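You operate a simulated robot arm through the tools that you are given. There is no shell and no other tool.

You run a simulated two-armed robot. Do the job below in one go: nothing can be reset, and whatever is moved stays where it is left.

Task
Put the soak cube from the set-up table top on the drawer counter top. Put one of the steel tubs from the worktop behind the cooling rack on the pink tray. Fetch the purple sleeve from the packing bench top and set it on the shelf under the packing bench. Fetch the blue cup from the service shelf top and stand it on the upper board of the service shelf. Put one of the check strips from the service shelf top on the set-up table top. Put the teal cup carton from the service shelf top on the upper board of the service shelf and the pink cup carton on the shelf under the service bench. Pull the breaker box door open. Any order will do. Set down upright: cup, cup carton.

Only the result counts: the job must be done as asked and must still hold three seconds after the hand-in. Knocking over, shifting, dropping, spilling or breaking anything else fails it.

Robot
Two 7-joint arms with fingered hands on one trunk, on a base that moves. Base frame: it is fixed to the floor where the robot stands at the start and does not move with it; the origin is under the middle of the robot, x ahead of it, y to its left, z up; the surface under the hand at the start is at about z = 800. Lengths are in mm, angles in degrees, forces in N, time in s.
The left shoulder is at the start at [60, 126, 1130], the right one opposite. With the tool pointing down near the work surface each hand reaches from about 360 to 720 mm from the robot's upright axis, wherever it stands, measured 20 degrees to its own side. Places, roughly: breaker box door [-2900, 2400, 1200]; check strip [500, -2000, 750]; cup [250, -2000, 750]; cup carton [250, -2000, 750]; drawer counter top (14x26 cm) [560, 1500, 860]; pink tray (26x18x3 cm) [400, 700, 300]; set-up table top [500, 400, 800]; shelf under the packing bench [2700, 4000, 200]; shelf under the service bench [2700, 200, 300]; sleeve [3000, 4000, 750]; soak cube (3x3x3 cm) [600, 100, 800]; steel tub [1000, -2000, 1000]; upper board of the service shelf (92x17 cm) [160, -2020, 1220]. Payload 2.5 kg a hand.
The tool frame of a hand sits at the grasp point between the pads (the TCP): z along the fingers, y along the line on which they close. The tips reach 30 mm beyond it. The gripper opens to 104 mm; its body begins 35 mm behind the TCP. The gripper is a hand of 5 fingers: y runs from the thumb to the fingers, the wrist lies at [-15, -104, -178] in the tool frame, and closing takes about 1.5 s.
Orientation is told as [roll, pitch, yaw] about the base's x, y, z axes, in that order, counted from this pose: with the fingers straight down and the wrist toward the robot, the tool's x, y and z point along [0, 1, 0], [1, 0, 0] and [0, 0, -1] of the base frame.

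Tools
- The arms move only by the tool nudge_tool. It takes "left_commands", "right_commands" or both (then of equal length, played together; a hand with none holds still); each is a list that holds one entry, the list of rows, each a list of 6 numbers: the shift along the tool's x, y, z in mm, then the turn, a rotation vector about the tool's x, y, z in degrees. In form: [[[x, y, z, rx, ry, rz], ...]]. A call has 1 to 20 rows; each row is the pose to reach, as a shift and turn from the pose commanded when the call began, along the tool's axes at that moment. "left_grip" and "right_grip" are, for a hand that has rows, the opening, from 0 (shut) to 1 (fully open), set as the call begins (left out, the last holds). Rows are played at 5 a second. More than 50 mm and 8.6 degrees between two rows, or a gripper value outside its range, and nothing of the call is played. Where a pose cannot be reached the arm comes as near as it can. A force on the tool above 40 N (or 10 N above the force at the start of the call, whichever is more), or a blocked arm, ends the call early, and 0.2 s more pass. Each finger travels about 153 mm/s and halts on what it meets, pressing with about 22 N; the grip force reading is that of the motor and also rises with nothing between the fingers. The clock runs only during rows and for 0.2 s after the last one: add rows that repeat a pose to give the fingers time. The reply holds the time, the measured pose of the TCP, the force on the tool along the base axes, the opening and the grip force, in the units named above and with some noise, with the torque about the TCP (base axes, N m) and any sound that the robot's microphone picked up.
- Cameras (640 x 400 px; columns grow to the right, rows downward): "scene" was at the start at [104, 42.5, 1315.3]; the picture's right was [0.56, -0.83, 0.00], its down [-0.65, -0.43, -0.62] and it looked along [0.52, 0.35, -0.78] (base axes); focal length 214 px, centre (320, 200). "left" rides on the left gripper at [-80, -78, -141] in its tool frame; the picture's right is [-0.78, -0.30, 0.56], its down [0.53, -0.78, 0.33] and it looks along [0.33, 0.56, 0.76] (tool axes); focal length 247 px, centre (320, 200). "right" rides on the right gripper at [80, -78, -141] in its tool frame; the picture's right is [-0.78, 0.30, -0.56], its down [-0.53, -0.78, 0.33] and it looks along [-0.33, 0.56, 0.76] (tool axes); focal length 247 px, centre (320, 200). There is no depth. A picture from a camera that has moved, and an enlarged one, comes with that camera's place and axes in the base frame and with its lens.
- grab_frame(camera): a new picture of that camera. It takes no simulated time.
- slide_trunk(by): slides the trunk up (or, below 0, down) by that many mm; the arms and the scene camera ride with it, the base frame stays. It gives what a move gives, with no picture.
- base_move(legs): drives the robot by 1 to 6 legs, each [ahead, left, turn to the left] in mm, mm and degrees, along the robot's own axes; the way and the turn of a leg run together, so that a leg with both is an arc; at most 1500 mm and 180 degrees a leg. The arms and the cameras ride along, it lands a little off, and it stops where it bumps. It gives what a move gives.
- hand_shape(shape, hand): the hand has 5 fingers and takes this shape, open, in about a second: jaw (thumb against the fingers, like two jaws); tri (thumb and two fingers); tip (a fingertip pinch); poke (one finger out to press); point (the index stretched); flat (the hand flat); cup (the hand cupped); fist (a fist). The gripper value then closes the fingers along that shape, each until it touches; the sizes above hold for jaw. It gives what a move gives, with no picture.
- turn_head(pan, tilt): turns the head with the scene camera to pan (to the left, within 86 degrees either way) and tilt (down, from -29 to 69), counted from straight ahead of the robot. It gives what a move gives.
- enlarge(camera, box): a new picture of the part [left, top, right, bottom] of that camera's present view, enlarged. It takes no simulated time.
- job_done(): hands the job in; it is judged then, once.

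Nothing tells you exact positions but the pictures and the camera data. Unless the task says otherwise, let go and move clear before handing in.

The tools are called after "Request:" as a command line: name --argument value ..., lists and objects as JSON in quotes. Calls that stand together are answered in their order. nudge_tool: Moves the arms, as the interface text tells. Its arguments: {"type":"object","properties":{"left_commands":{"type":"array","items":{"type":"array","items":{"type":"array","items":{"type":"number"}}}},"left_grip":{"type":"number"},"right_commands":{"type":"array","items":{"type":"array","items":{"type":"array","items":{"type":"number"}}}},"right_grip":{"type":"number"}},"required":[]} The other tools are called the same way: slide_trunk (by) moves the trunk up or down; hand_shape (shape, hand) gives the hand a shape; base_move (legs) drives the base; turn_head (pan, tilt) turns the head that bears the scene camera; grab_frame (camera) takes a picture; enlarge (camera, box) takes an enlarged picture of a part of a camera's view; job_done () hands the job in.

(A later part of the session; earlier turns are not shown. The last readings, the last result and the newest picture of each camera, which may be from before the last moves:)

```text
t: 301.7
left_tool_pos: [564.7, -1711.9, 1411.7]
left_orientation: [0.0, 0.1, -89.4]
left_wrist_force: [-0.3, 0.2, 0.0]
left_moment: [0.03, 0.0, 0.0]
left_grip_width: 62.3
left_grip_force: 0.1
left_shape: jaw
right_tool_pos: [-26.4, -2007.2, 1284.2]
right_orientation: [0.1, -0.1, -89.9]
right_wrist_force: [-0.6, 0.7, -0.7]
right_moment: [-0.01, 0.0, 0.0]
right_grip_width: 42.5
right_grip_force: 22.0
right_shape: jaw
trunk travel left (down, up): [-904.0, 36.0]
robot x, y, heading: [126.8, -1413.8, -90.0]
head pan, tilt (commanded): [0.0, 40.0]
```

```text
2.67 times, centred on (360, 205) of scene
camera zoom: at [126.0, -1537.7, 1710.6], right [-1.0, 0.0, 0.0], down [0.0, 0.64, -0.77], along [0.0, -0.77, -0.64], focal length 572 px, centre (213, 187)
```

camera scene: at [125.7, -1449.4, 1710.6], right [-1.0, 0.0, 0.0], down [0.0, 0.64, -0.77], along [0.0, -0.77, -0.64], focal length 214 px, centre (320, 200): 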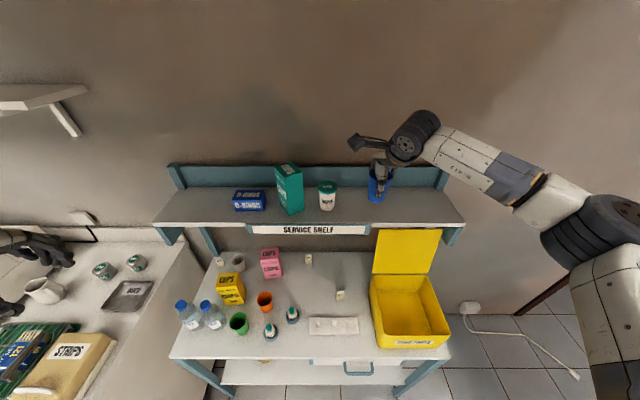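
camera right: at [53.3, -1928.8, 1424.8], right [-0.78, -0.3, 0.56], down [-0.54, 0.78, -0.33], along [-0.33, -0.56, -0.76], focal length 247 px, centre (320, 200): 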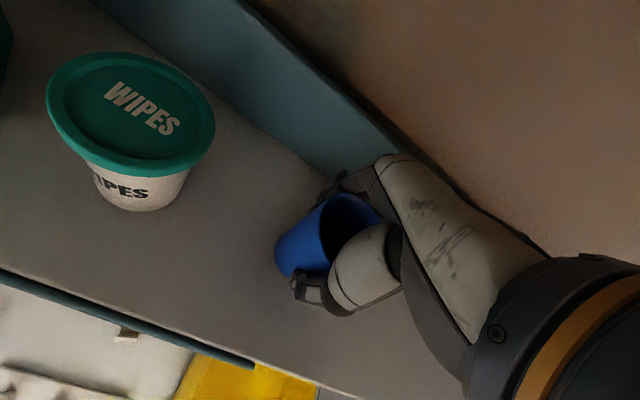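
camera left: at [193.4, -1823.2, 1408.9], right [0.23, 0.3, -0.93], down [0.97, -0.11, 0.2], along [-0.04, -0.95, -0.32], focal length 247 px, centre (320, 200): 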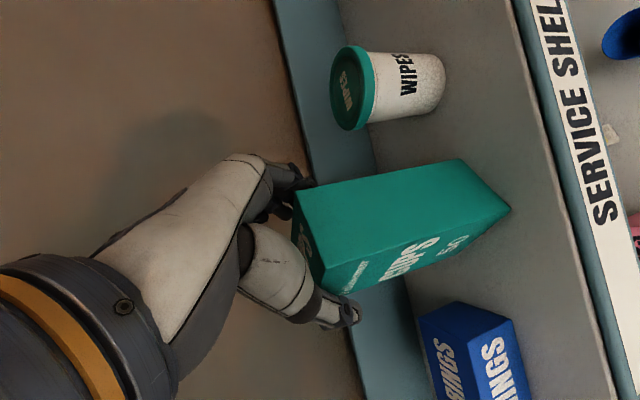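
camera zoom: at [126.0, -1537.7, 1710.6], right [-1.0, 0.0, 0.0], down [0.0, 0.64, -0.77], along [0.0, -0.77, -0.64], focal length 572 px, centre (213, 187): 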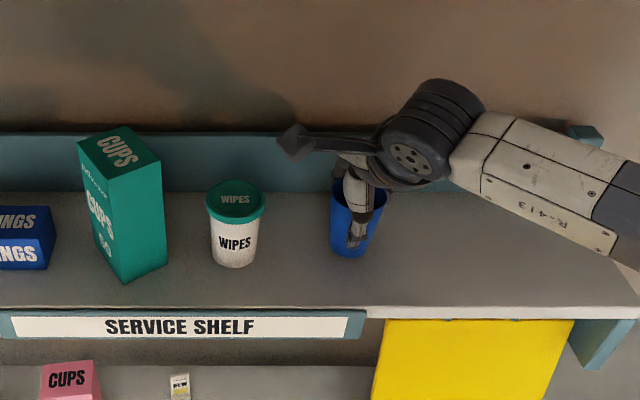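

Cup is ~6 mm above the board. Lowering gently until contact.

Request:
nudge_tool --right_commands '[[[0, 0, 2, 0, 0, 0], [0, 0, 4, 0, 0, 0], [0, 0, 4, 0, 0, 0]]]'

```text
t: 302.5
left_tool_pos: [563.4, -1711.2, 1411.4]
left_orientation: [0.0, 0.0, -89.4]
left_wrist_force: [-0.3, -0.8, 0.5]
left_moment: [0.0, 0.04, -0.02]
left_grip_width: 62.6
left_grip_force: 0.0
left_shape: jaw
right_tool_pos: [-26.9, -2004.8, 1281.3]
right_orientation: [0.0, -0.1, -90.0]
right_wrist_force: [-0.5, 1.1, 0.3]
right_moment: [0.0, 0.0, 0.0]
right_grip_width: 42.4
right_grip_force: 22.2
right_shape: jaw
trunk travel left (down, up): [-904.0, 36.0]
robot x, y, heading: [121.4, -1412.8, -90.0]
head pan, tilt (commanded): [0.0, 40.0]
```

Request:
nudge_tool --right_commands '[[[0, 0, 2, 0, 0, 0], [0, 0, 4, 0, 0, 0], [0, 0, 4, 0, 0, 0]]]'

```text
t: 303.3
left_tool_pos: [564.5, -1712.0, 1411.1]
left_orientation: [0.0, 0.0, -89.3]
left_wrist_force: [0.0, 0.3, -0.3]
left_moment: [0.0, 0.02, -0.01]
left_grip_width: 62.5
left_grip_force: 0.1
left_shape: jaw
right_tool_pos: [-27.3, -2005.2, 1278.7]
right_orientation: [-0.1, -0.2, -89.8]
right_wrist_force: [-0.4, 0.4, 0.6]
right_moment: [-0.03, 0.0, 0.02]
right_grip_width: 42.2
right_grip_force: 21.9
right_shape: jaw
trunk travel left (down, up): [-904.0, 36.0]
robot x, y, heading: [125.1, -1413.1, -90.0]
head pan, tilt (commanded): [0.0, 40.0]
```

Request:
nudge_tool --right_commands '[[[0, 0, 2, 0, 0, 0], [0, 0, 3.5, 0, 0, 0], [0, 0, 3.5, 0, 0, 0]]]'

```text
t: 304.1
left_tool_pos: [564.3, -1711.5, 1411.6]
left_orientation: [0.0, 0.0, -89.4]
left_wrist_force: [1.7, -0.1, 0.9]
left_moment: [-0.01, 0.02, -0.02]
left_grip_width: 62.7
left_grip_force: 0.1
left_shape: jaw
right_tool_pos: [-27.0, -2003.2, 1274.7]
right_orientation: [0.1, -0.3, -89.9]
right_wrist_force: [0.3, -0.7, 5.8]
right_moment: [-0.12, -0.01, 0.0]
right_grip_width: 42.2
right_grip_force: 21.9
right_shape: jaw
trunk travel left (down, up): [-904.0, 36.0]
robot x, y, heading: [126.0, -1410.9, -89.7]
head pan, tilt (commanded): [0.0, 40.0]
```

Contact. Opening and rising.

Request:
nudge_tool --right_commands '[[[0, 0, 0, 0, 0, 0], [0, 0, 0, 0, 0, 0], [0, 0, 0, 0, 0, 0], [0, 0, 0, 0, 0, 0], [0, 0, 0, 0, 0, 0]]]' --right_grip 0.75

Request:
grab_frame --camera "right"

Request:
nudge_tool --right_commands '[[[0, 0, -15, 0, 0, 0], [0, 0, -45, 0, 0, 0], [0, 0, -85, 0, 0, 0], [0, 0, -120, 0, 0, 0], [0, 0, -120, 0, 0, 0]]]'

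Request:
grab_frame --camera "scene"

```text
t: 305.3
left_tool_pos: [566.7, -1711.9, 1411.9]
left_orientation: [0.0, 0.0, -89.4]
left_wrist_force: [0.2, -0.3, 0.0]
left_moment: [-0.03, -0.03, 0.02]
left_grip_width: 62.6
left_grip_force: 0.0
left_shape: jaw
right_tool_pos: [-28.5, -2004.1, 1274.3]
right_orientation: [0.0, 0.0, -89.9]
right_wrist_force: [-0.3, 0.2, -0.5]
right_moment: [-0.02, 0.0, 0.02]
right_grip_width: 77.9
right_grip_force: 0.1
right_shape: jaw
trunk travel left (down, up): [-904.0, 36.0]
robot x, y, heading: [125.6, -1412.5, -89.9]
head pan, tilt (commanded): [0.0, 40.0]
```

```text
taken
camera right: at [52.8, -1927.4, 1414.2], right [-0.78, -0.3, 0.56], down [-0.54, 0.78, -0.33], along [-0.33, -0.56, -0.76], focal length 247 px, centre (320, 200)
```

right: 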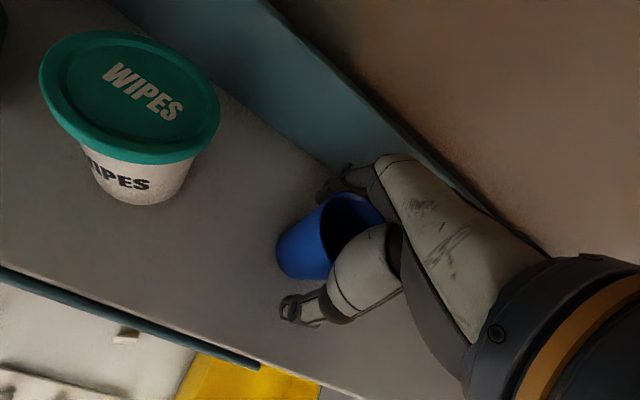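

```text
t: 306.5
left_tool_pos: [565.4, -1713.1, 1412.0]
left_orientation: [0.0, 0.1, -89.4]
left_wrist_force: [-0.9, -0.1, -0.4]
left_moment: [0.01, 0.0, -0.01]
left_grip_width: 62.5
left_grip_force: 0.0
left_shape: jaw
right_tool_pos: [-28.6, -2003.8, 1393.7]
right_orientation: [0.1, -0.1, -89.9]
right_wrist_force: [0.5, 0.5, 0.1]
right_moment: [-0.01, 0.01, -0.01]
right_grip_width: 77.6
right_grip_force: 0.1
right_shape: jaw
trunk travel left (down, up): [-904.0, 36.0]
robot x, y, heading: [125.3, -1415.0, -90.2]
head pan, tilt (commanded): [0.0, 40.0]
```

```text
taken
camera scene: at [125.8, -1537.8, 1710.6], right [-1.0, 0.0, 0.0], down [0.0, 0.64, -0.77], along [0.0, -0.77, -0.64], focal length 214 px, centre (320, 200)
```

scene: 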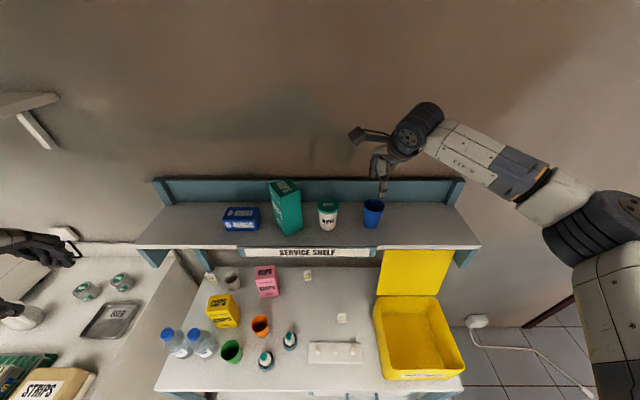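

Blue cup stands on the upper board. Backing off and lowering the trunk again for the check strip.

Request:
base_move --legs '[[-200, 0, 0]]'

Request:
slide_trunk --by -380

Request:
grab_frame --camera "scene"

```text
t: 308.1
left_tool_pos: [563.5, -1511.4, 1411.4]
left_orientation: [0.0, 0.0, -89.5]
left_wrist_force: [0.8, 0.7, 0.8]
left_moment: [-0.04, 0.0, 0.01]
left_grip_width: 62.7
left_grip_force: 0.0
left_shape: jaw
right_tool_pos: [-30.3, -1802.0, 1393.4]
right_orientation: [0.0, -0.1, -90.1]
right_wrist_force: [0.2, -0.8, 0.3]
right_moment: [0.02, 0.0, 0.03]
right_grip_width: 77.7
right_grip_force: 0.0
right_shape: jaw
trunk travel left (down, up): [-904.0, 36.0]
robot x, y, heading: [125.0, -1210.1, -90.2]
head pan, tilt (commanded): [0.0, 40.0]
```

```text
t: 311.8
left_tool_pos: [563.8, -1512.5, 1031.8]
left_orientation: [-0.1, 0.1, -89.6]
left_wrist_force: [0.0, -0.4, -0.3]
left_moment: [0.0, -0.02, -0.02]
left_grip_width: 62.8
left_grip_force: 0.0
left_shape: jaw
right_tool_pos: [-30.6, -1802.1, 1012.8]
right_orientation: [0.0, -0.2, -90.1]
right_wrist_force: [0.3, 0.2, -0.7]
right_moment: [0.02, 0.01, -0.03]
right_grip_width: 77.7
right_grip_force: 0.1
right_shape: jaw
trunk travel left (down, up): [-524.0, 416.0]
robot x, y, heading: [124.0, -1213.2, -90.1]
head pan, tilt (commanded): [0.0, 40.0]
```

```text
taken
camera scene: at [125.6, -1336.3, 1330.6], right [-1.0, 0.0, 0.0], down [0.0, 0.64, -0.77], along [0.0, -0.77, -0.64], focal length 214 px, centre (320, 200)
```

scene: 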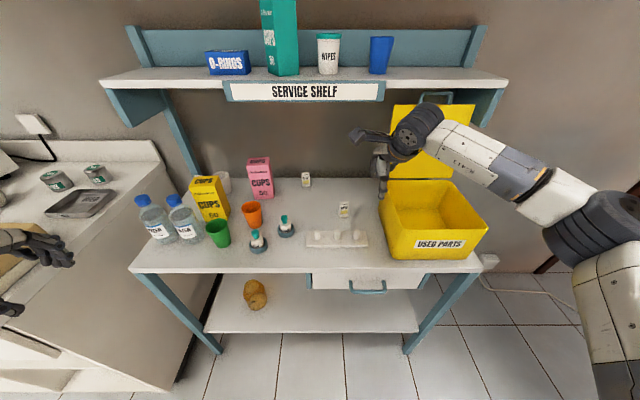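

Both items on the upper board are fine. Now bringing the right hand above the front check strip.

Request:
base_move --legs '[[80, 0, 0]]'

Request:
nudge_tool --right_commands '[[[37, 0, 0, 0, 0, 0], [73, 0, 0, 0, 0, 0], [73, 0, 40, 0, 0, 0], [73, 0, 70, 0, 0, 0], [73, 0, 70, 0, 0, 0]]]' --right_grip 0.6

Request:
grab_frame --camera "right"

Request:
enlarge --camera "scene" --box '[280, 150, 440, 270]'

```text
t: 312.9
left_tool_pos: [562.9, -1594.1, 1030.4]
left_orientation: [-0.1, 0.0, -89.6]
left_wrist_force: [-0.2, 0.0, -0.4]
left_moment: [0.03, -0.03, 0.02]
left_grip_width: 62.6
left_grip_force: 0.0
left_shape: jaw
right_tool_pos: [-31.4, -1884.2, 1012.5]
right_orientation: [-0.1, -0.1, -90.1]
right_wrist_force: [-0.6, -0.4, -0.1]
right_moment: [-0.02, 0.02, 0.02]
right_grip_width: 77.5
right_grip_force: 0.2
right_shape: jaw
trunk travel left (down, up): [-524.0, 416.0]
robot x, y, heading: [127.1, -1293.3, -90.3]
head pan, tilt (commanded): [0.0, 40.0]
```

```text
t: 314.1
left_tool_pos: [563.4, -1592.2, 1030.6]
left_orientation: [0.0, 0.0, -89.6]
left_wrist_force: [-0.5, -0.4, 0.0]
left_moment: [0.01, -0.03, 0.02]
left_grip_width: 62.6
left_grip_force: 0.2
left_shape: jaw
right_tool_pos: [42.9, -1882.6, 942.7]
right_orientation: [0.0, -0.1, -90.1]
right_wrist_force: [-0.7, -0.6, 0.3]
right_moment: [0.01, -0.01, -0.02]
right_grip_width: 62.8
right_grip_force: 0.0
right_shape: jaw
trunk travel left (down, up): [-524.0, 416.0]
robot x, y, heading: [125.1, -1291.5, -90.3]
head pan, tilt (commanded): [0.0, 40.0]
```

```text
taken
camera right: at [123.8, -1806.1, 1082.6], right [-0.78, -0.29, 0.56], down [-0.53, 0.78, -0.33], along [-0.33, -0.56, -0.76], focal length 247 px, centre (320, 200)
```

right: 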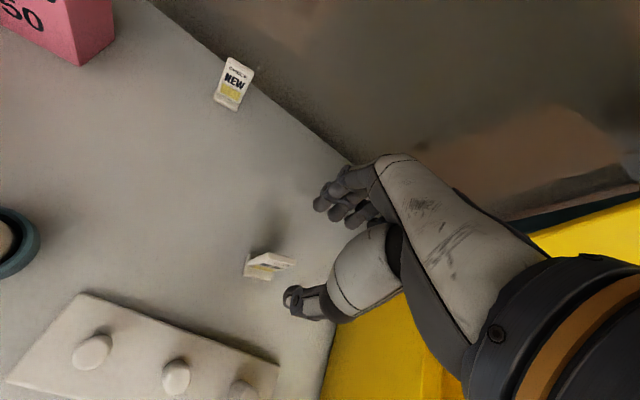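

```text
3.33 times, centred on (360, 210) of scene
camera zoom: at [125.5, -1416.9, 1330.6], right [-1.0, 0.0, 0.0], down [0.0, 0.64, -0.77], along [0.0, -0.77, -0.64], focal length 715 px, centre (187, 167)
```

zoom: 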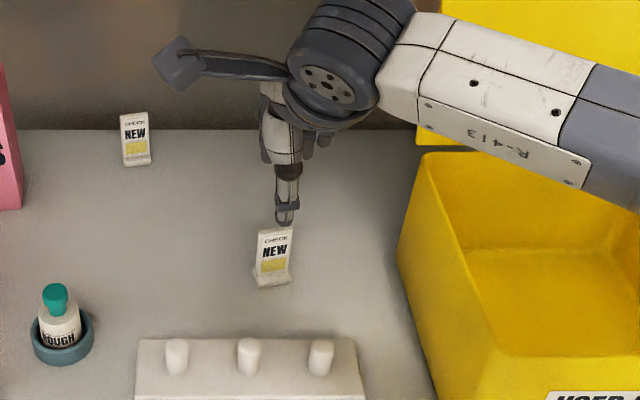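

The strip is right below. Descending to grip its card.

Request:
nudge_tool --right_commands '[[[0, -2, 40, 0, 0, 0], [-1, -3, 70, 0, 0, 0], [-1, -3, 88, 0, 0, 0], [-1, -3, 96, 0, 0, 0], [-1, -3, 96, 0, 0, 0]]]'

Request:
grab_frame --camera "right"

Request:
enlarge --camera "scene" --box '[300, 170, 400, 240]'

```text
t: 315.3
left_tool_pos: [563.6, -1592.5, 1031.3]
left_orientation: [0.0, -0.1, -89.6]
left_wrist_force: [-0.7, 0.4, -0.1]
left_moment: [0.02, -0.02, -0.01]
left_grip_width: 62.4
left_grip_force: 0.0
left_shape: jaw
right_tool_pos: [43.4, -1879.6, 847.3]
right_orientation: [0.0, 0.0, -90.1]
right_wrist_force: [0.5, 0.2, 1.1]
right_moment: [0.0, 0.04, 0.01]
right_grip_width: 62.8
right_grip_force: 0.0
right_shape: jaw
trunk travel left (down, up): [-524.0, 416.0]
robot x, y, heading: [123.3, -1293.2, -90.2]
head pan, tilt (commanded): [0.0, 40.0]
```

```text
taken
camera right: at [123.2, -1803.3, 986.5], right [-0.78, -0.29, 0.56], down [-0.53, 0.78, -0.33], along [-0.33, -0.56, -0.76], focal length 247 px, centre (320, 200)
```

right: 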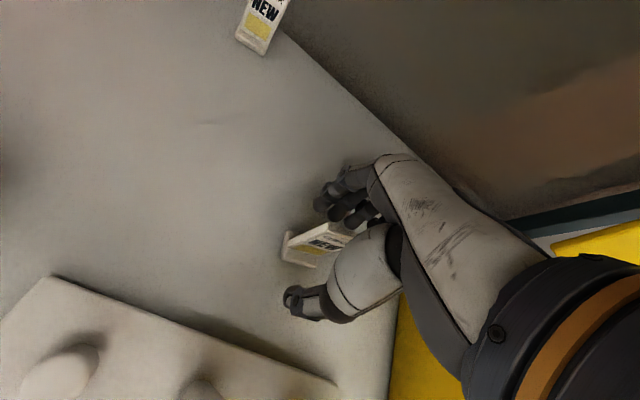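

```text
5.71 times, centred on (350, 205) of scene
camera zoom: at [125.5, -1417.0, 1330.6], right [-1.0, 0.0, 0.0], down [0.0, 0.64, -0.77], along [0.0, -0.77, -0.64], focal length 1226 px, centre (149, 171)
```

zoom: 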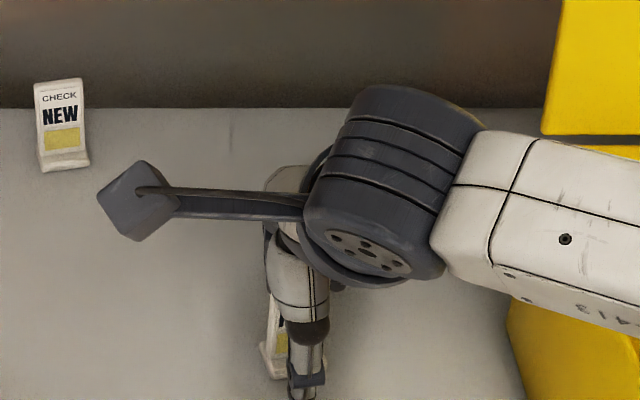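

Request:
nudge_tool --right_commands '[[[0, 0, 0, 0, 0, 0], [0, 0, 0, 0, 0, 0], [0, 0, 0, 0, 0, 0], [0, 0, 0, 0, 0, 0], [0, 0, 0, 0, 0, 0], [0, 0, 0, 0, 0, 0], [0, 0, 0, 0, 0, 0], [0, 0, 0, 0, 0, 0]]]' --right_grip 0

Request:
nudge_tool --right_commands '[[[0, 0, -8, 0, 0, 0], [0, 0, -30, 0, 0, 0], [0, 0, -70, 0, 0, 0], [0, 0, -110, 0, 0, 0], [0, 0, -150, 0, 0, 0], [0, 0, -150, 0, 0, 0]]]'

Request:
grab_frame --camera "right"

Request:
grab_frame --camera "scene"

```text
t: 317.1
left_tool_pos: [564.0, -1591.6, 1031.7]
left_orientation: [0.0, 0.0, -89.6]
left_wrist_force: [-0.3, -0.3, -0.5]
left_moment: [-0.03, -0.01, 0.02]
left_grip_width: 62.5
left_grip_force: 0.1
left_shape: jaw
right_tool_pos: [42.8, -1880.9, 846.9]
right_orientation: [0.0, -0.1, -90.2]
right_wrist_force: [0.4, -0.4, 1.6]
right_moment: [0.02, -0.02, -0.01]
right_grip_width: 0.9
right_grip_force: 22.1
right_shape: jaw
trunk travel left (down, up): [-524.0, 416.0]
robot x, y, heading: [127.4, -1289.7, -90.1]
head pan, tilt (commanded): [0.0, 40.0]
```

```text
t: 318.5
left_tool_pos: [562.3, -1593.6, 1032.3]
left_orientation: [0.0, 0.0, -89.6]
left_wrist_force: [0.4, -0.3, 0.1]
left_moment: [-0.03, -0.02, -0.02]
left_grip_width: 62.6
left_grip_force: 0.0
left_shape: jaw
right_tool_pos: [40.2, -1879.8, 996.7]
right_orientation: [0.0, -0.1, -90.1]
right_wrist_force: [0.4, -0.4, 0.0]
right_moment: [0.03, -0.02, 0.01]
right_grip_width: 1.1
right_grip_force: 22.4
right_shape: jaw
trunk travel left (down, up): [-524.0, 416.0]
robot x, y, heading: [128.9, -1291.8, -90.4]
head pan, tilt (commanded): [0.0, 40.0]
```

```text
taken
camera right: at [121.4, -1803.4, 1136.4], right [-0.78, -0.29, 0.56], down [-0.53, 0.78, -0.33], along [-0.33, -0.56, -0.76], focal length 247 px, centre (320, 200)
```

right: 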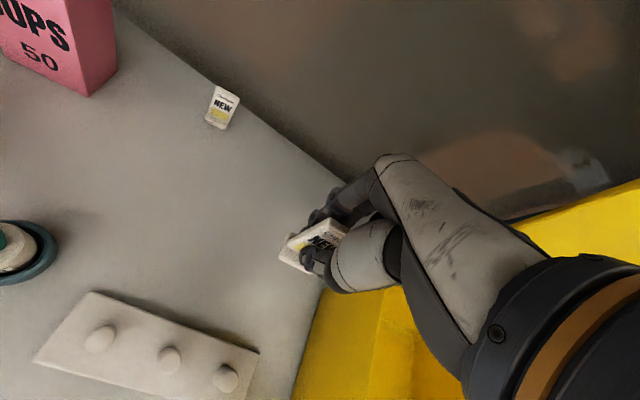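

```text
taken
camera scene: at [125.5, -1417.0, 1330.6], right [-1.0, 0.0, 0.0], down [0.0, 0.64, -0.77], along [0.0, -0.77, -0.64], focal length 214 px, centre (320, 200)
```

scene: 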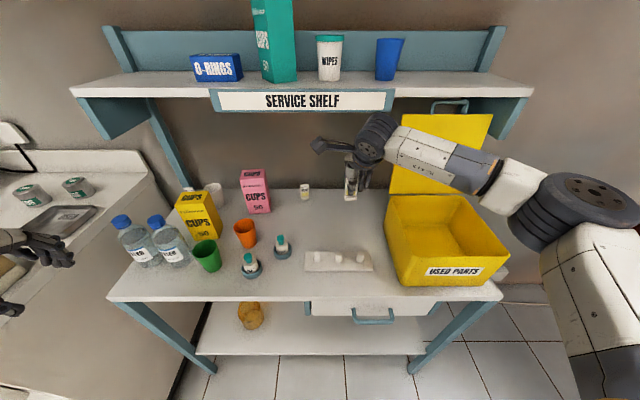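

The strip is in the right hand. I'll pull it in, back off, and move over in front of the worktop for the steel tub with the left hand.

Request:
nudge_tool --right_commands '[[[-15, -45, -10, 0, 0, 0], [-30, -90, -20, 0, 0, 0], [-45, -135, -40, 0, 0, 0], [-60, -170, -60, 0, 0, 0], [-70, -190, -70, 0, 0, 0]]]'

Request:
base_move --legs '[[-280, 0, 0], [0, 560, 0]]'

Request:
turn_head --pan 10 --tilt 35

Request:
grab_frame --camera "scene"

```text
refused: row 3 steps farther than a row can; nothing moved
```

```text
t: 323.3
left_tool_pos: [1135.6, -1316.0, 1030.8]
left_orientation: [0.0, 0.1, -89.4]
left_wrist_force: [-0.1, -0.2, 0.1]
left_moment: [0.0, 0.0, -0.04]
left_grip_width: 62.5
left_grip_force: 0.1
left_shape: jaw
right_tool_pos: [611.9, -1602.4, 995.8]
right_orientation: [-0.1, 0.0, -90.0]
right_wrist_force: [-0.3, -0.8, 0.0]
right_moment: [0.03, 0.01, -0.03]
right_grip_width: 0.8
right_grip_force: 22.0
right_shape: jaw
trunk travel left (down, up): [-524.0, 416.0]
robot x, y, heading: [693.9, -1012.6, -89.9]
head pan, tilt (commanded): [0.0, 40.0]
```

```text
t: 324.0
left_tool_pos: [1134.6, -1315.6, 1030.8]
left_orientation: [-0.1, 0.1, -89.5]
left_wrist_force: [0.5, -0.5, 0.5]
left_moment: [0.02, 0.02, -0.02]
left_grip_width: 62.6
left_grip_force: 0.1
left_shape: jaw
right_tool_pos: [610.8, -1603.8, 996.4]
right_orientation: [0.0, -0.1, -90.0]
right_wrist_force: [-0.6, 0.4, 0.6]
right_moment: [0.02, 0.01, -0.01]
right_grip_width: 0.9
right_grip_force: 22.4
right_shape: jaw
trunk travel left (down, up): [-524.0, 416.0]
robot x, y, heading: [696.6, -1014.8, -89.9]
head pan, tilt (commanded): [10.0, 35.0]
```

```text
taken
camera scene: at [711.2, -1141.4, 1338.1], right [-0.98, -0.17, 0.0], down [-0.1, 0.57, -0.82], along [0.14, -0.81, -0.57], focal length 214 px, centre (320, 200)
```

scene: 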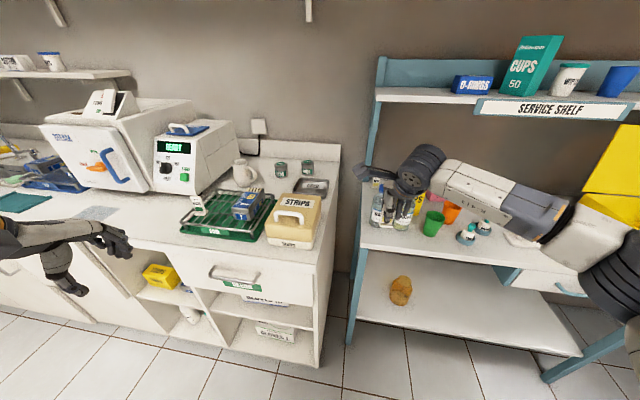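

The refused pull-in had no consequence this time (nothing was in the way), but I'll stop chaining moves like that. Pulling the right hand in now with smaller steps.

Request:
nudge_tool --right_commands '[[[-11, -31, -10, 0, 0, 0], [-22, -62, -20, 0, 0, 0], [-33, -94, -30, 0, 0, 0], [-44, -125, -40, 0, 0, 0], [-55, -157, -50, 0, 0, 0], [-66, -188, -60, 0, 0, 0], [-66, -188, -60, 0, 0, 0]]]'

Request:
enlarge --camera "scene" --box '[180, 120, 360, 260]'

```text
t: 325.6
left_tool_pos: [1135.4, -1314.5, 1031.6]
left_orientation: [-0.1, 0.0, -89.6]
left_wrist_force: [-0.5, 0.3, 0.1]
left_moment: [0.01, 0.01, 0.01]
left_grip_width: 62.4
left_grip_force: 0.1
left_shape: jaw
right_tool_pos: [546.7, -1413.8, 1054.3]
right_orientation: [0.0, -0.1, -89.9]
right_wrist_force: [-0.1, 0.3, -0.2]
right_moment: [0.0, 0.02, 0.0]
right_grip_width: 1.0
right_grip_force: 21.7
right_shape: jaw
trunk travel left (down, up): [-524.0, 416.0]
robot x, y, heading: [694.2, -1017.1, -90.1]
head pan, tilt (commanded): [10.0, 35.0]
```

```text
2.86 times, centred on (270, 190) of scene
camera zoom: at [711.3, -1141.5, 1338.1], right [-0.98, -0.17, 0.0], down [-0.1, 0.56, -0.82], along [0.14, -0.81, -0.57], focal length 613 px, centre (463, 229)
```

zoom: 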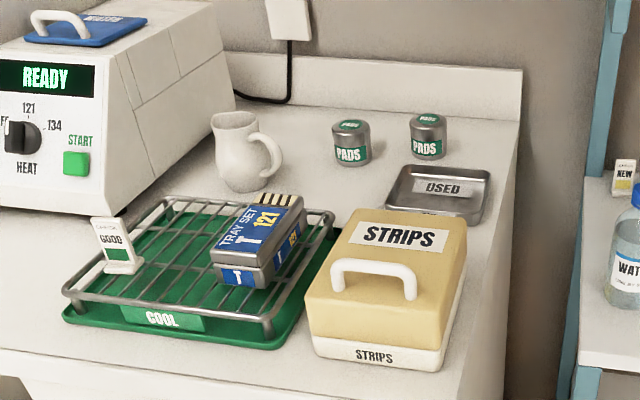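

Clear view: the two PADS tubs stand behind the COOL rack; the right-hand one is at about (912, -1970, 918), Ø~54. I'll raise the strip-holding hand for clearance, then drive forward.

Request:
nudge_tool --right_commands '[[[0, -10, -40, 0, 0, 0], [0, -20, -80, 0, 0, 0], [0, -30, -110, 0, 0, 0], [0, -30, -110, 0, 0, 0]]]'

```text
t: 326.6
left_tool_pos: [1134.1, -1315.0, 1031.4]
left_orientation: [0.0, 0.0, -89.5]
left_wrist_force: [0.5, 0.5, 0.3]
left_moment: [0.02, 0.01, 0.0]
left_grip_width: 62.6
left_grip_force: 0.1
left_shape: jaw
right_tool_pos: [547.4, -1384.3, 1167.5]
right_orientation: [-0.1, -0.1, -89.9]
right_wrist_force: [0.0, -0.2, -0.6]
right_moment: [-0.01, 0.01, 0.01]
right_grip_width: 0.9
right_grip_force: 21.8
right_shape: jaw
trunk travel left (down, up): [-524.0, 416.0]
robot x, y, heading: [693.1, -1018.1, -89.9]
head pan, tilt (commanded): [10.0, 35.0]
```

Request:
base_move --legs '[[355, 0, 0]]'

Request:
grab_frame --camera "scene"

Request:
grab_frame --camera "left"

```text
t: 328.9
left_tool_pos: [1133.4, -1664.8, 1030.3]
left_orientation: [0.0, 0.1, -89.7]
left_wrist_force: [0.8, -0.6, 0.2]
left_moment: [0.01, 0.03, 0.03]
left_grip_width: 62.7
left_grip_force: 0.1
left_shape: jaw
right_tool_pos: [544.1, -1731.9, 1167.3]
right_orientation: [0.0, -0.1, -90.3]
right_wrist_force: [-1.3, 1.1, -1.2]
right_moment: [0.0, 0.02, 0.03]
right_grip_width: 1.2
right_grip_force: 21.9
right_shape: jaw
trunk travel left (down, up): [-524.0, 416.0]
robot x, y, heading: [695.5, -1362.5, -90.2]
head pan, tilt (commanded): [10.0, 35.0]
```

```text
taken
camera scene: at [710.1, -1490.1, 1338.1], right [-0.99, -0.17, 0.0], down [-0.1, 0.57, -0.82], along [0.14, -0.81, -0.57], focal length 214 px, centre (320, 200)
```

scene: 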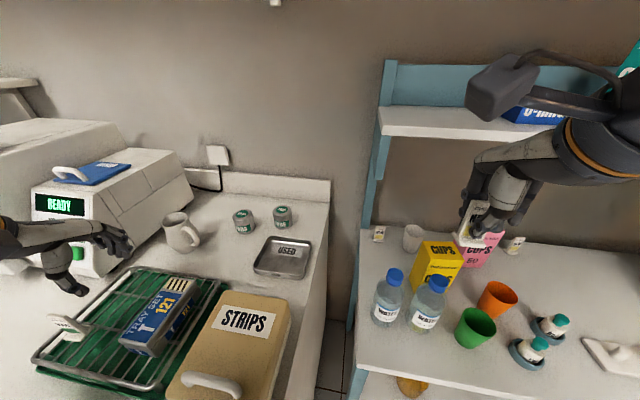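

```text
taken
camera left: at [1052.8, -1588.2, 1173.3], right [-0.78, 0.29, -0.56], down [0.53, 0.78, -0.33], along [0.34, -0.55, -0.76], focal length 247 px, centre (320, 200)
```

left: 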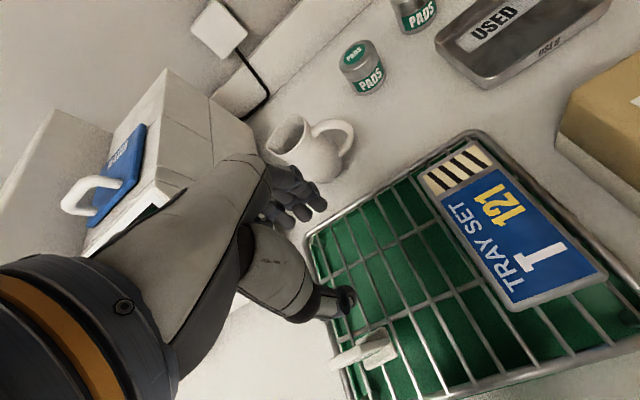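

Tub R confirmed at (912, -1971, 918). Moving the left hand outward along an arc to above it, away from the steriliser and pitcher.

Request:
nudge_tool --left_commands '[[[-15, 40, 0, 0, 0, 0], [-30, 80, 0, 0, 0, 0], [-50, 118, 0, 0, 0, 0], [-75, 155, 0, 0, 0, 0], [-105, 188, 0, 0, 0, 0], [-135, 220, 0, 0, 0, 0], [-165, 252, 0, 0, 0, 0], [-195, 282, 0, 0, 0, 0], [-221, 306, 0, 0, 0, 0], [-221, 306, 0, 0, 0, 0]]]' --left_grip 0.85

Request:
grab_frame --camera "left"

Request:
grab_frame --camera "scene"

```text
t: 331.1
left_tool_pos: [912.6, -1972.5, 1031.2]
left_orientation: [0.0, 0.1, -89.7]
left_wrist_force: [0.1, -0.3, 0.6]
left_moment: [0.0, -0.02, 0.02]
left_grip_width: 88.1
left_grip_force: 0.0
left_shape: jaw
right_tool_pos: [544.9, -1731.7, 1167.1]
right_orientation: [-0.1, -0.1, -90.2]
right_wrist_force: [-0.2, -0.8, -0.9]
right_moment: [-0.01, 0.02, 0.0]
right_grip_width: 1.2
right_grip_force: 22.1
right_shape: jaw
trunk travel left (down, up): [-524.0, 416.0]
robot x, y, heading: [690.4, -1364.2, -90.0]
head pan, tilt (commanded): [10.0, 35.0]
```

```text
taken
camera left: at [832.0, -1895.5, 1174.3], right [-0.78, 0.29, -0.56], down [0.53, 0.78, -0.33], along [0.34, -0.55, -0.76], focal length 247 px, centre (320, 200)
```

left: 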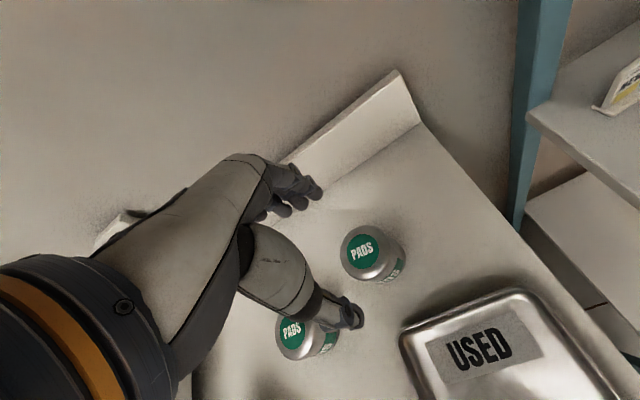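

```text
taken
camera scene: at [710.2, -1489.7, 1338.2], right [-0.99, -0.17, 0.0], down [-0.1, 0.57, -0.82], along [0.14, -0.81, -0.57], focal length 214 px, centre (320, 200)
```

scene: 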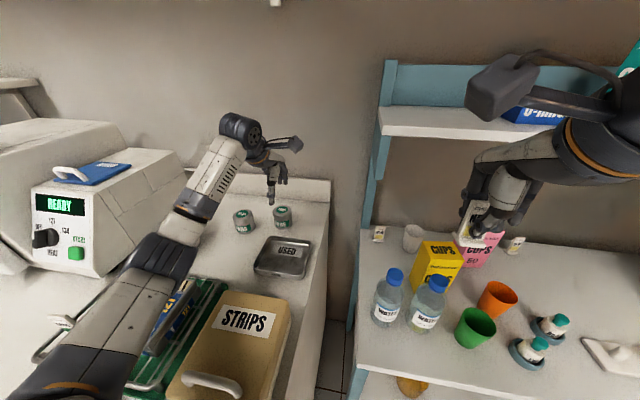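

The tub's top centre is at (913, -1983, 936) on a worktop at ~888. Fine-aligning and descending.

Request:
nudge_tool --left_commands '[[[0, 10, 30, 0, 0, 0], [0, 10, 60, 0, 0, 0], [0, 10, 80, 0, 0, 0], [0, 10, 80, 0, 0, 0]]]' --left_grip 0.75

Request:
grab_frame --camera "left"

Request:
enlarge --camera "scene" --box '[210, 150, 340, 260]'

```text
t: 332.1
left_tool_pos: [913.0, -1980.6, 953.9]
left_orientation: [0.0, 0.0, -89.8]
left_wrist_force: [0.2, -0.5, -0.1]
left_moment: [0.01, -0.02, 0.01]
left_grip_width: 78.3
left_grip_force: 0.0
left_shape: jaw
right_tool_pos: [544.6, -1731.9, 1166.7]
right_orientation: [0.1, -0.1, -90.2]
right_wrist_force: [0.6, 0.4, -0.1]
right_moment: [-0.01, -0.03, 0.0]
right_grip_width: 0.7
right_grip_force: 21.8
right_shape: jaw
trunk travel left (down, up): [-524.0, 416.0]
robot x, y, heading: [695.1, -1363.3, -90.6]
head pan, tilt (commanded): [10.0, 35.0]
```

```text
taken
camera left: at [832.8, -1904.3, 1095.2], right [-0.78, 0.29, -0.56], down [0.53, 0.78, -0.33], along [0.34, -0.55, -0.76], focal length 247 px, centre (320, 200)
```

left: 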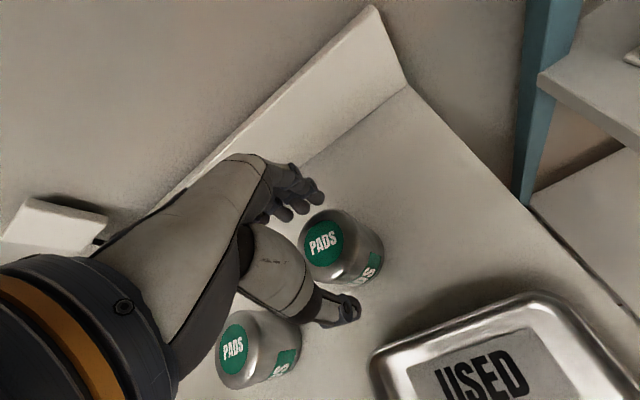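

```text
3.64 times, centred on (275, 205) of scene
camera zoom: at [710.1, -1489.7, 1338.2], right [-0.99, -0.17, 0.0], down [-0.1, 0.57, -0.82], along [0.14, -0.81, -0.57], focal length 780 px, centre (484, 182)
```

zoom: 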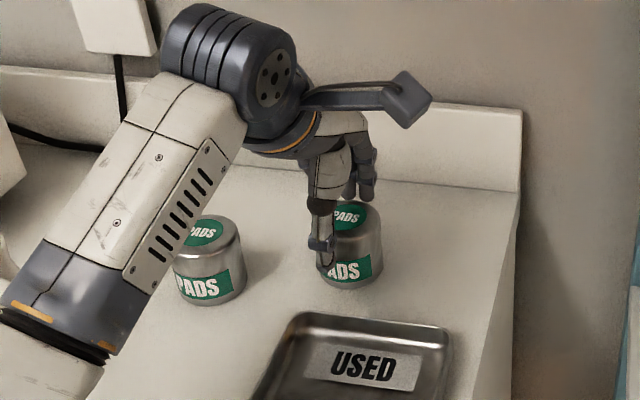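

Request:
nudge_tool --left_commands '[[[0, 4, 10, 0, 0, 0], [0, 4, 20, 0, 0, 0], [0, 4, 28, 0, 0, 0], [0, 4, 28, 0, 0, 0]]]'

Request:
nudge_tool --left_commands '[[[0, 0, 0, 0, 0, 0], [0, 0, 0, 0, 0, 0], [0, 0, 0, 0, 0, 0], [0, 0, 0, 0, 0, 0], [0, 0, 0, 0, 0, 0], [0, 0, 0, 0, 0, 0], [0, 0, 0, 0, 0, 0], [0, 0, 0, 0, 0, 0]]]' --left_grip 0

Request:
grab_frame --camera "left"

```text
t: 333.1
left_tool_pos: [913.2, -1985.4, 924.5]
left_orientation: [0.1, -0.1, -89.7]
left_wrist_force: [-0.9, -0.1, 0.4]
left_moment: [0.02, 0.0, 0.02]
left_grip_width: 78.5
left_grip_force: 0.0
left_shape: jaw
right_tool_pos: [546.1, -1731.6, 1166.4]
right_orientation: [0.0, -0.1, -90.2]
right_wrist_force: [0.7, 0.8, -1.1]
right_moment: [0.0, -0.03, -0.02]
right_grip_width: 1.0
right_grip_force: 22.5
right_shape: jaw
trunk travel left (down, up): [-524.0, 416.0]
robot x, y, heading: [690.7, -1364.0, -90.4]
head pan, tilt (commanded): [10.0, 35.0]
```

```text
t: 334.9
left_tool_pos: [913.5, -1986.2, 923.2]
left_orientation: [0.0, 0.0, -89.6]
left_wrist_force: [0.1, 0.5, 0.0]
left_moment: [0.0, 0.02, 0.0]
left_grip_width: 50.2
left_grip_force: 21.7
left_shape: jaw
right_tool_pos: [544.9, -1732.4, 1167.6]
right_orientation: [0.0, 0.0, -90.4]
right_wrist_force: [-0.6, 1.2, 0.6]
right_moment: [0.02, -0.01, 0.02]
right_grip_width: 0.6
right_grip_force: 21.7
right_shape: jaw
trunk travel left (down, up): [-524.0, 416.0]
robot x, y, heading: [695.9, -1365.4, -90.2]
head pan, tilt (commanded): [10.0, 35.0]
```

```text
taken
camera left: at [833.0, -1908.7, 1065.7], right [-0.78, 0.29, -0.56], down [0.53, 0.78, -0.33], along [0.34, -0.55, -0.76], focal length 247 px, centre (320, 200)
```

left: 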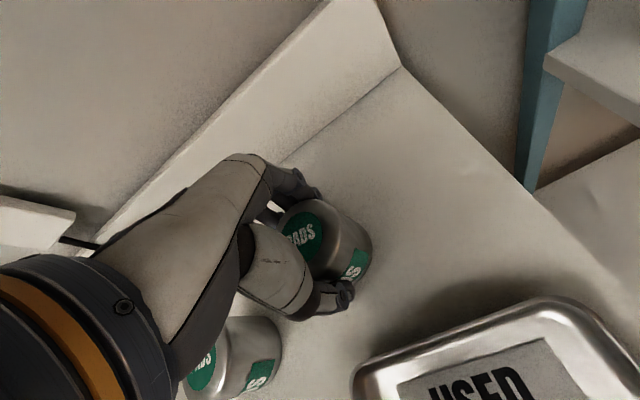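

Tub gripped (50 mm). Lifting straight up.

Request:
nudge_tool --left_commands '[[[0, 0, -8, 0, 0, 0], [0, 0, -30, 0, 0, 0], [0, 0, -70, 0, 0, 0], [0, 0, -110, 0, 0, 0], [0, 0, -130, 0, 0, 0], [0, 0, -130, 0, 0, 0]]]'

Request:
grab_frame --camera "left"

Request:
grab_frame --camera "scene"

```text
t: 336.2
left_tool_pos: [911.7, -1984.6, 1054.5]
left_orientation: [0.0, 0.0, -89.8]
left_wrist_force: [-0.3, -0.4, -1.3]
left_moment: [0.04, 0.02, 0.02]
left_grip_width: 50.1
left_grip_force: 22.0
left_shape: jaw
right_tool_pos: [546.1, -1732.0, 1167.7]
right_orientation: [0.1, -0.1, -90.1]
right_wrist_force: [-0.5, -0.3, -0.5]
right_moment: [0.01, -0.01, 0.01]
right_grip_width: 0.9
right_grip_force: 22.7
right_shape: jaw
trunk travel left (down, up): [-524.0, 416.0]
robot x, y, heading: [694.3, -1362.8, -90.1]
head pan, tilt (commanded): [10.0, 35.0]
```

```text
taken
camera left: at [832.6, -1907.9, 1196.4], right [-0.78, 0.29, -0.56], down [0.53, 0.78, -0.33], along [0.34, -0.55, -0.76], focal length 247 px, centre (320, 200)
```

left: 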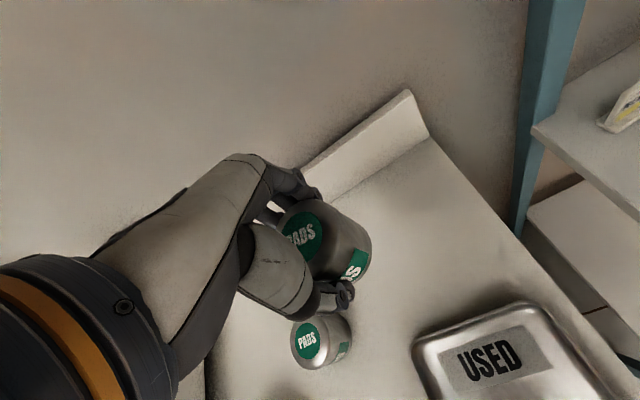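

```text
taken
camera scene: at [710.2, -1489.9, 1338.1], right [-0.99, -0.17, 0.0], down [-0.1, 0.57, -0.82], along [0.14, -0.81, -0.57], focal length 214 px, centre (320, 200)
```

scene: 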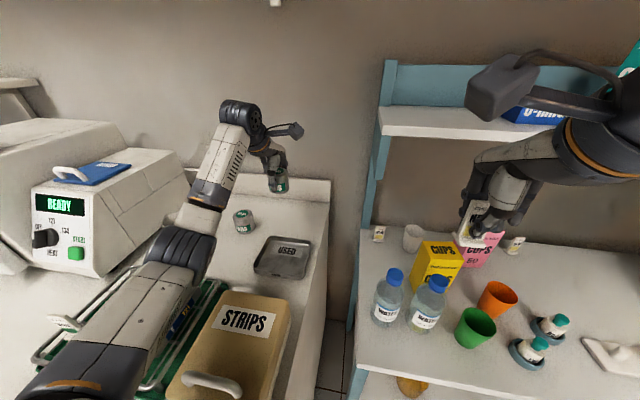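

Both items are in hand. I'll raise the trunk 120 mm for clearance over the STRIPS box before backing out.

Request:
slide_trunk --by 120

```text
t: 337.8
left_tool_pos: [912.9, -1984.9, 1174.1]
left_orientation: [0.0, 0.1, -89.6]
left_wrist_force: [0.3, 0.4, -1.4]
left_moment: [0.01, 0.0, 0.04]
left_grip_width: 50.4
left_grip_force: 22.2
left_shape: jaw
right_tool_pos: [543.9, -1731.1, 1287.8]
right_orientation: [0.0, -0.1, -90.2]
right_wrist_force: [0.3, 0.6, 0.1]
right_moment: [0.0, -0.03, -0.02]
right_grip_width: 1.1
right_grip_force: 22.4
right_shape: jaw
trunk travel left (down, up): [-644.0, 296.0]
robot x, y, heading: [696.1, -1364.2, -90.2]
head pan, tilt (commanded): [10.0, 35.0]
```

Request:
base_move --legs '[[-400, 0, 0]]'

Request:
grab_frame --camera "scene"

```text
t: 340.2
left_tool_pos: [911.0, -1592.9, 1174.1]
left_orientation: [0.0, -0.1, -90.0]
left_wrist_force: [0.4, 0.1, -0.9]
left_moment: [-0.02, -0.01, -0.01]
left_grip_width: 50.5
left_grip_force: 21.8
left_shape: jaw
right_tool_pos: [546.3, -1338.6, 1287.0]
right_orientation: [0.0, -0.1, -90.4]
right_wrist_force: [0.3, -0.4, -0.6]
right_moment: [-0.02, 0.0, -0.05]
right_grip_width: 0.8
right_grip_force: 22.0
right_shape: jaw
trunk travel left (down, up): [-644.0, 296.0]
robot x, y, heading: [698.1, -970.1, -90.2]
head pan, tilt (commanded): [10.0, 35.0]
```

```text
taken
camera scene: at [712.0, -1096.9, 1458.2], right [-0.99, -0.16, 0.0], down [-0.09, 0.57, -0.82], along [0.13, -0.81, -0.57], focal length 214 px, centre (320, 200)
```

scene: 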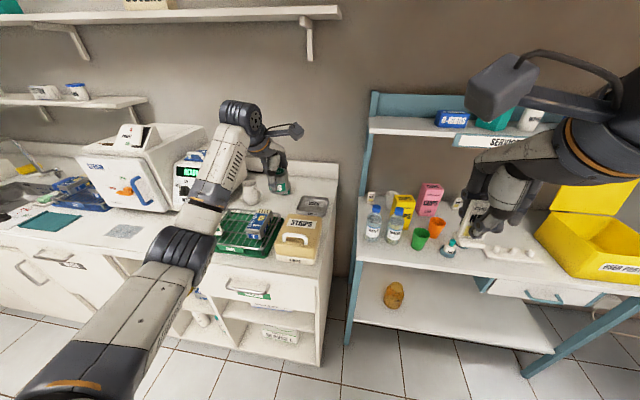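

Request:
nudge_tool --left_commands '[[[24, -34, 0, 0, 0, 0], [48, -68, 0, 0, 0, 0], [72, -102, 0, 0, 0, 0], [96, -136, 0, 0, 0, 0], [120, -170, 0, 0, 0, 0], [144, -205, 0, 0, 0, 0], [167, -240, 0, 0, 0, 0], [167, -240, 0, 0, 0, 0]]]'

```text
t: 342.0
left_tool_pos: [1079.4, -1353.8, 1175.0]
left_orientation: [0.2, -0.1, -90.1]
left_wrist_force: [-0.6, 0.4, -1.4]
left_moment: [0.03, 0.01, 0.0]
left_grip_width: 50.2
left_grip_force: 22.0
left_shape: jaw
right_tool_pos: [546.3, -1338.9, 1286.6]
right_orientation: [-0.1, -0.1, -90.5]
right_wrist_force: [0.1, 0.9, 0.9]
right_moment: [-0.01, 0.03, -0.03]
right_grip_width: 0.8
right_grip_force: 21.8
right_shape: jaw
trunk travel left (down, up): [-644.0, 296.0]
robot x, y, heading: [696.3, -968.7, -90.7]
head pan, tilt (commanded): [10.0, 35.0]
```

Request:
base_move --legs '[[0, -850, 0], [0, 0, 90.5]]'

Request:
turn_head --pan 15 --tilt 30

Request:
grab_frame --camera "scene"

```text
t: 350.3
left_tool_pos: [245.5, -563.4, 1174.7]
left_orientation: [0.0, -0.1, 1.2]
left_wrist_force: [-0.6, 0.0, -1.1]
left_moment: [-0.01, -0.01, 0.01]
left_grip_width: 50.1
left_grip_force: 22.6
left_shape: jaw
right_tool_pos: [241.1, -1097.8, 1286.8]
right_orientation: [0.0, -0.1, 0.6]
right_wrist_force: [0.2, 0.4, -1.0]
right_moment: [-0.02, 0.02, 0.0]
right_grip_width: 0.8
right_grip_force: 22.2
right_shape: jaw
trunk travel left (down, up): [-644.0, 296.0]
robot x, y, heading: [-132.9, -950.8, 0.6]
head pan, tilt (commanded): [10.0, 35.0]
```

```text
t: 351.0
left_tool_pos: [246.2, -563.1, 1175.5]
left_orientation: [0.0, 0.0, 1.0]
left_wrist_force: [0.3, 0.3, -1.1]
left_moment: [0.01, 0.02, -0.03]
left_grip_width: 50.0
left_grip_force: 21.7
left_shape: jaw
right_tool_pos: [241.4, -1097.3, 1288.3]
right_orientation: [0.0, -0.1, 0.6]
right_wrist_force: [-0.5, -0.2, -0.5]
right_moment: [-0.02, -0.03, 0.0]
right_grip_width: 1.0
right_grip_force: 22.2
right_shape: jaw
trunk travel left (down, up): [-644.0, 296.0]
robot x, y, heading: [-130.6, -954.4, 0.8]
head pan, tilt (commanded): [15.0, 30.0]
```

```text
taken
camera scene: at [-1.0, -928.8, 1465.9], right [0.27, -0.96, 0.0], down [-0.48, -0.13, -0.87], along [0.83, 0.23, -0.5], focal length 214 px, centre (320, 200)
```

scene: 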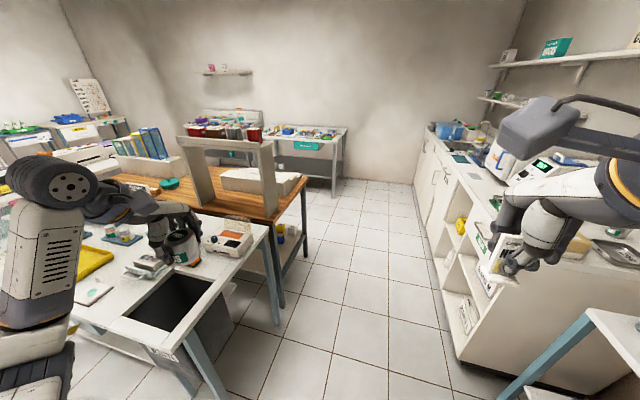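

Request:
base_move --legs '[[0, 500, -0.7], [0, 530, 0]]'

Request:
turn_head --pan 0 --tilt 45

Request:
grab_frame --camera "scene"

```text
t: 356.6
left_tool_pos: [253.2, 454.5, 1173.6]
left_orientation: [0.0, -0.1, 0.2]
left_wrist_force: [-0.6, 0.3, -2.1]
left_moment: [-0.03, -0.04, -0.01]
left_grip_width: 49.9
left_grip_force: 22.2
left_shape: jaw
right_tool_pos: [238.9, -78.6, 1287.3]
right_orientation: [0.1, -0.1, -0.4]
right_wrist_force: [-1.0, 0.7, -0.6]
right_moment: [-0.01, -0.01, -0.03]
right_grip_width: 1.1
right_grip_force: 22.3
right_shape: jaw
trunk travel left (down, up): [-644.0, 296.0]
robot x, y, heading: [-124.8, 70.7, -0.4]
head pan, tilt (commanded): [15.0, 30.0]
```

```text
t: 357.4
left_tool_pos: [253.0, 453.4, 1174.3]
left_orientation: [0.0, 0.0, 0.1]
left_wrist_force: [-0.3, -0.3, -1.4]
left_moment: [-0.01, -0.02, 0.02]
left_grip_width: 49.9
left_grip_force: 22.6
left_shape: jaw
right_tool_pos: [239.3, -80.2, 1286.5]
right_orientation: [0.0, 0.1, -0.3]
right_wrist_force: [-0.2, 0.6, -0.2]
right_moment: [-0.01, 0.0, 0.0]
right_grip_width: 0.9
right_grip_force: 22.1
right_shape: jaw
trunk travel left (down, up): [-644.0, 296.0]
robot x, y, heading: [-129.2, 69.1, -0.3]
head pan, tilt (commanded): [0.0, 45.0]
```

```text
taken
camera scene: at [-6.3, 69.6, 1443.4], right [0.0, -1.0, 0.0], down [-0.71, 0.0, -0.71], along [0.71, 0.0, -0.71], focal length 214 px, centre (320, 200)
```

scene: 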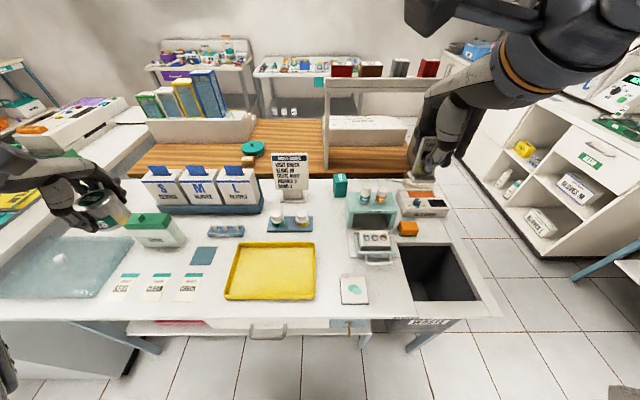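

The set-up table is in view; a free spot lies at about (440, 20), between the yellow tray and the teal holder. Lowering the trunk to normal height, then placing the strip there.

Request:
slide_trunk --by -120

Request:
nudge_tool --right_commands '[[[25, 35, 0, 0, 0, 0], [50, 70, 0, 0, 0, 0], [75, 105, 0, 0, 0, 0], [100, 140, 0, 0, 0, 0], [100, 175, 0, 0, 0, 0], [100, 202, 0, 0, 0, 0], [100, 202, 45, 0, 0, 0], [100, 202, 90, 0, 0, 0], [100, 202, 135, 0, 0, 0], [100, 202, 180, 0, 0, 0], [100, 202, 215, 0, 0, 0], [100, 202, 215, 0, 0, 0]]]'

Request:
grab_frame --camera "scene"

Request:
grab_frame --camera "right"

```text
t: 358.9
left_tool_pos: [251.9, 454.5, 1055.0]
left_orientation: [0.1, -0.1, 0.3]
left_wrist_force: [-0.5, 0.1, -2.1]
left_moment: [0.07, 0.02, 0.01]
left_grip_width: 49.8
left_grip_force: 21.9
left_shape: jaw
right_tool_pos: [239.2, -79.1, 1166.4]
right_orientation: [0.0, -0.1, -0.2]
right_wrist_force: [0.7, -0.2, -0.4]
right_moment: [-0.01, -0.02, 0.01]
right_grip_width: 0.7
right_grip_force: 22.2
right_shape: jaw
trunk travel left (down, up): [-524.0, 416.0]
robot x, y, heading: [-127.5, 68.6, -0.5]
head pan, tilt (commanded): [0.0, 45.0]
```

```text
t: 361.5
left_tool_pos: [252.4, 453.7, 1054.8]
left_orientation: [0.0, 0.0, 0.2]
left_wrist_force: [-0.5, 0.5, -1.6]
left_moment: [-0.02, -0.01, 0.03]
left_grip_width: 49.7
left_grip_force: 22.2
left_shape: jaw
right_tool_pos: [443.3, 21.0, 954.9]
right_orientation: [0.0, -0.2, -0.3]
right_wrist_force: [-0.1, 0.1, 0.3]
right_moment: [0.01, -0.02, -0.01]
right_grip_width: 1.3
right_grip_force: 21.5
right_shape: jaw
trunk travel left (down, up): [-524.0, 416.0]
robot x, y, heading: [-129.2, 71.4, -0.1]
head pan, tilt (commanded): [0.0, 45.0]
```

```text
taken
camera scene: at [-6.4, 69.5, 1323.3], right [-0.01, -1.0, 0.0], down [-0.71, 0.0, -0.71], along [0.71, 0.0, -0.71], focal length 214 px, centre (320, 200)
```

scene: 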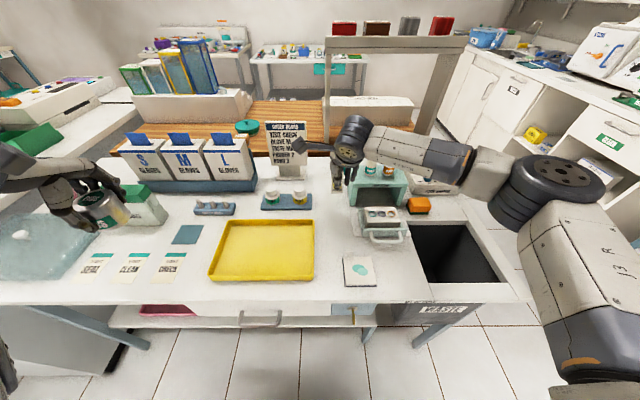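

```text
taken
camera right: at [366.9, 99.0, 1093.3], right [0.29, -0.78, 0.56], down [-0.78, -0.53, -0.33], along [0.56, -0.34, -0.76], focal length 247 px, centre (320, 200)
```

right: 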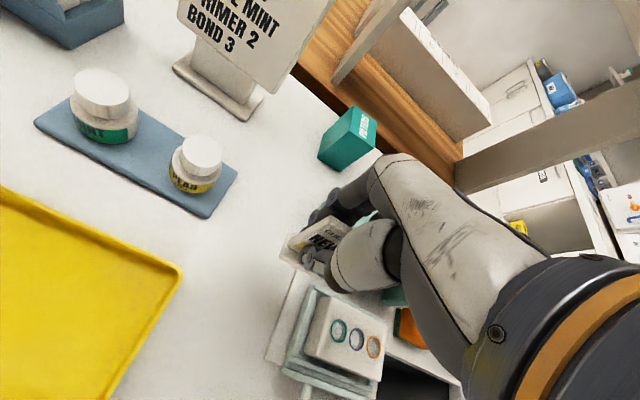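

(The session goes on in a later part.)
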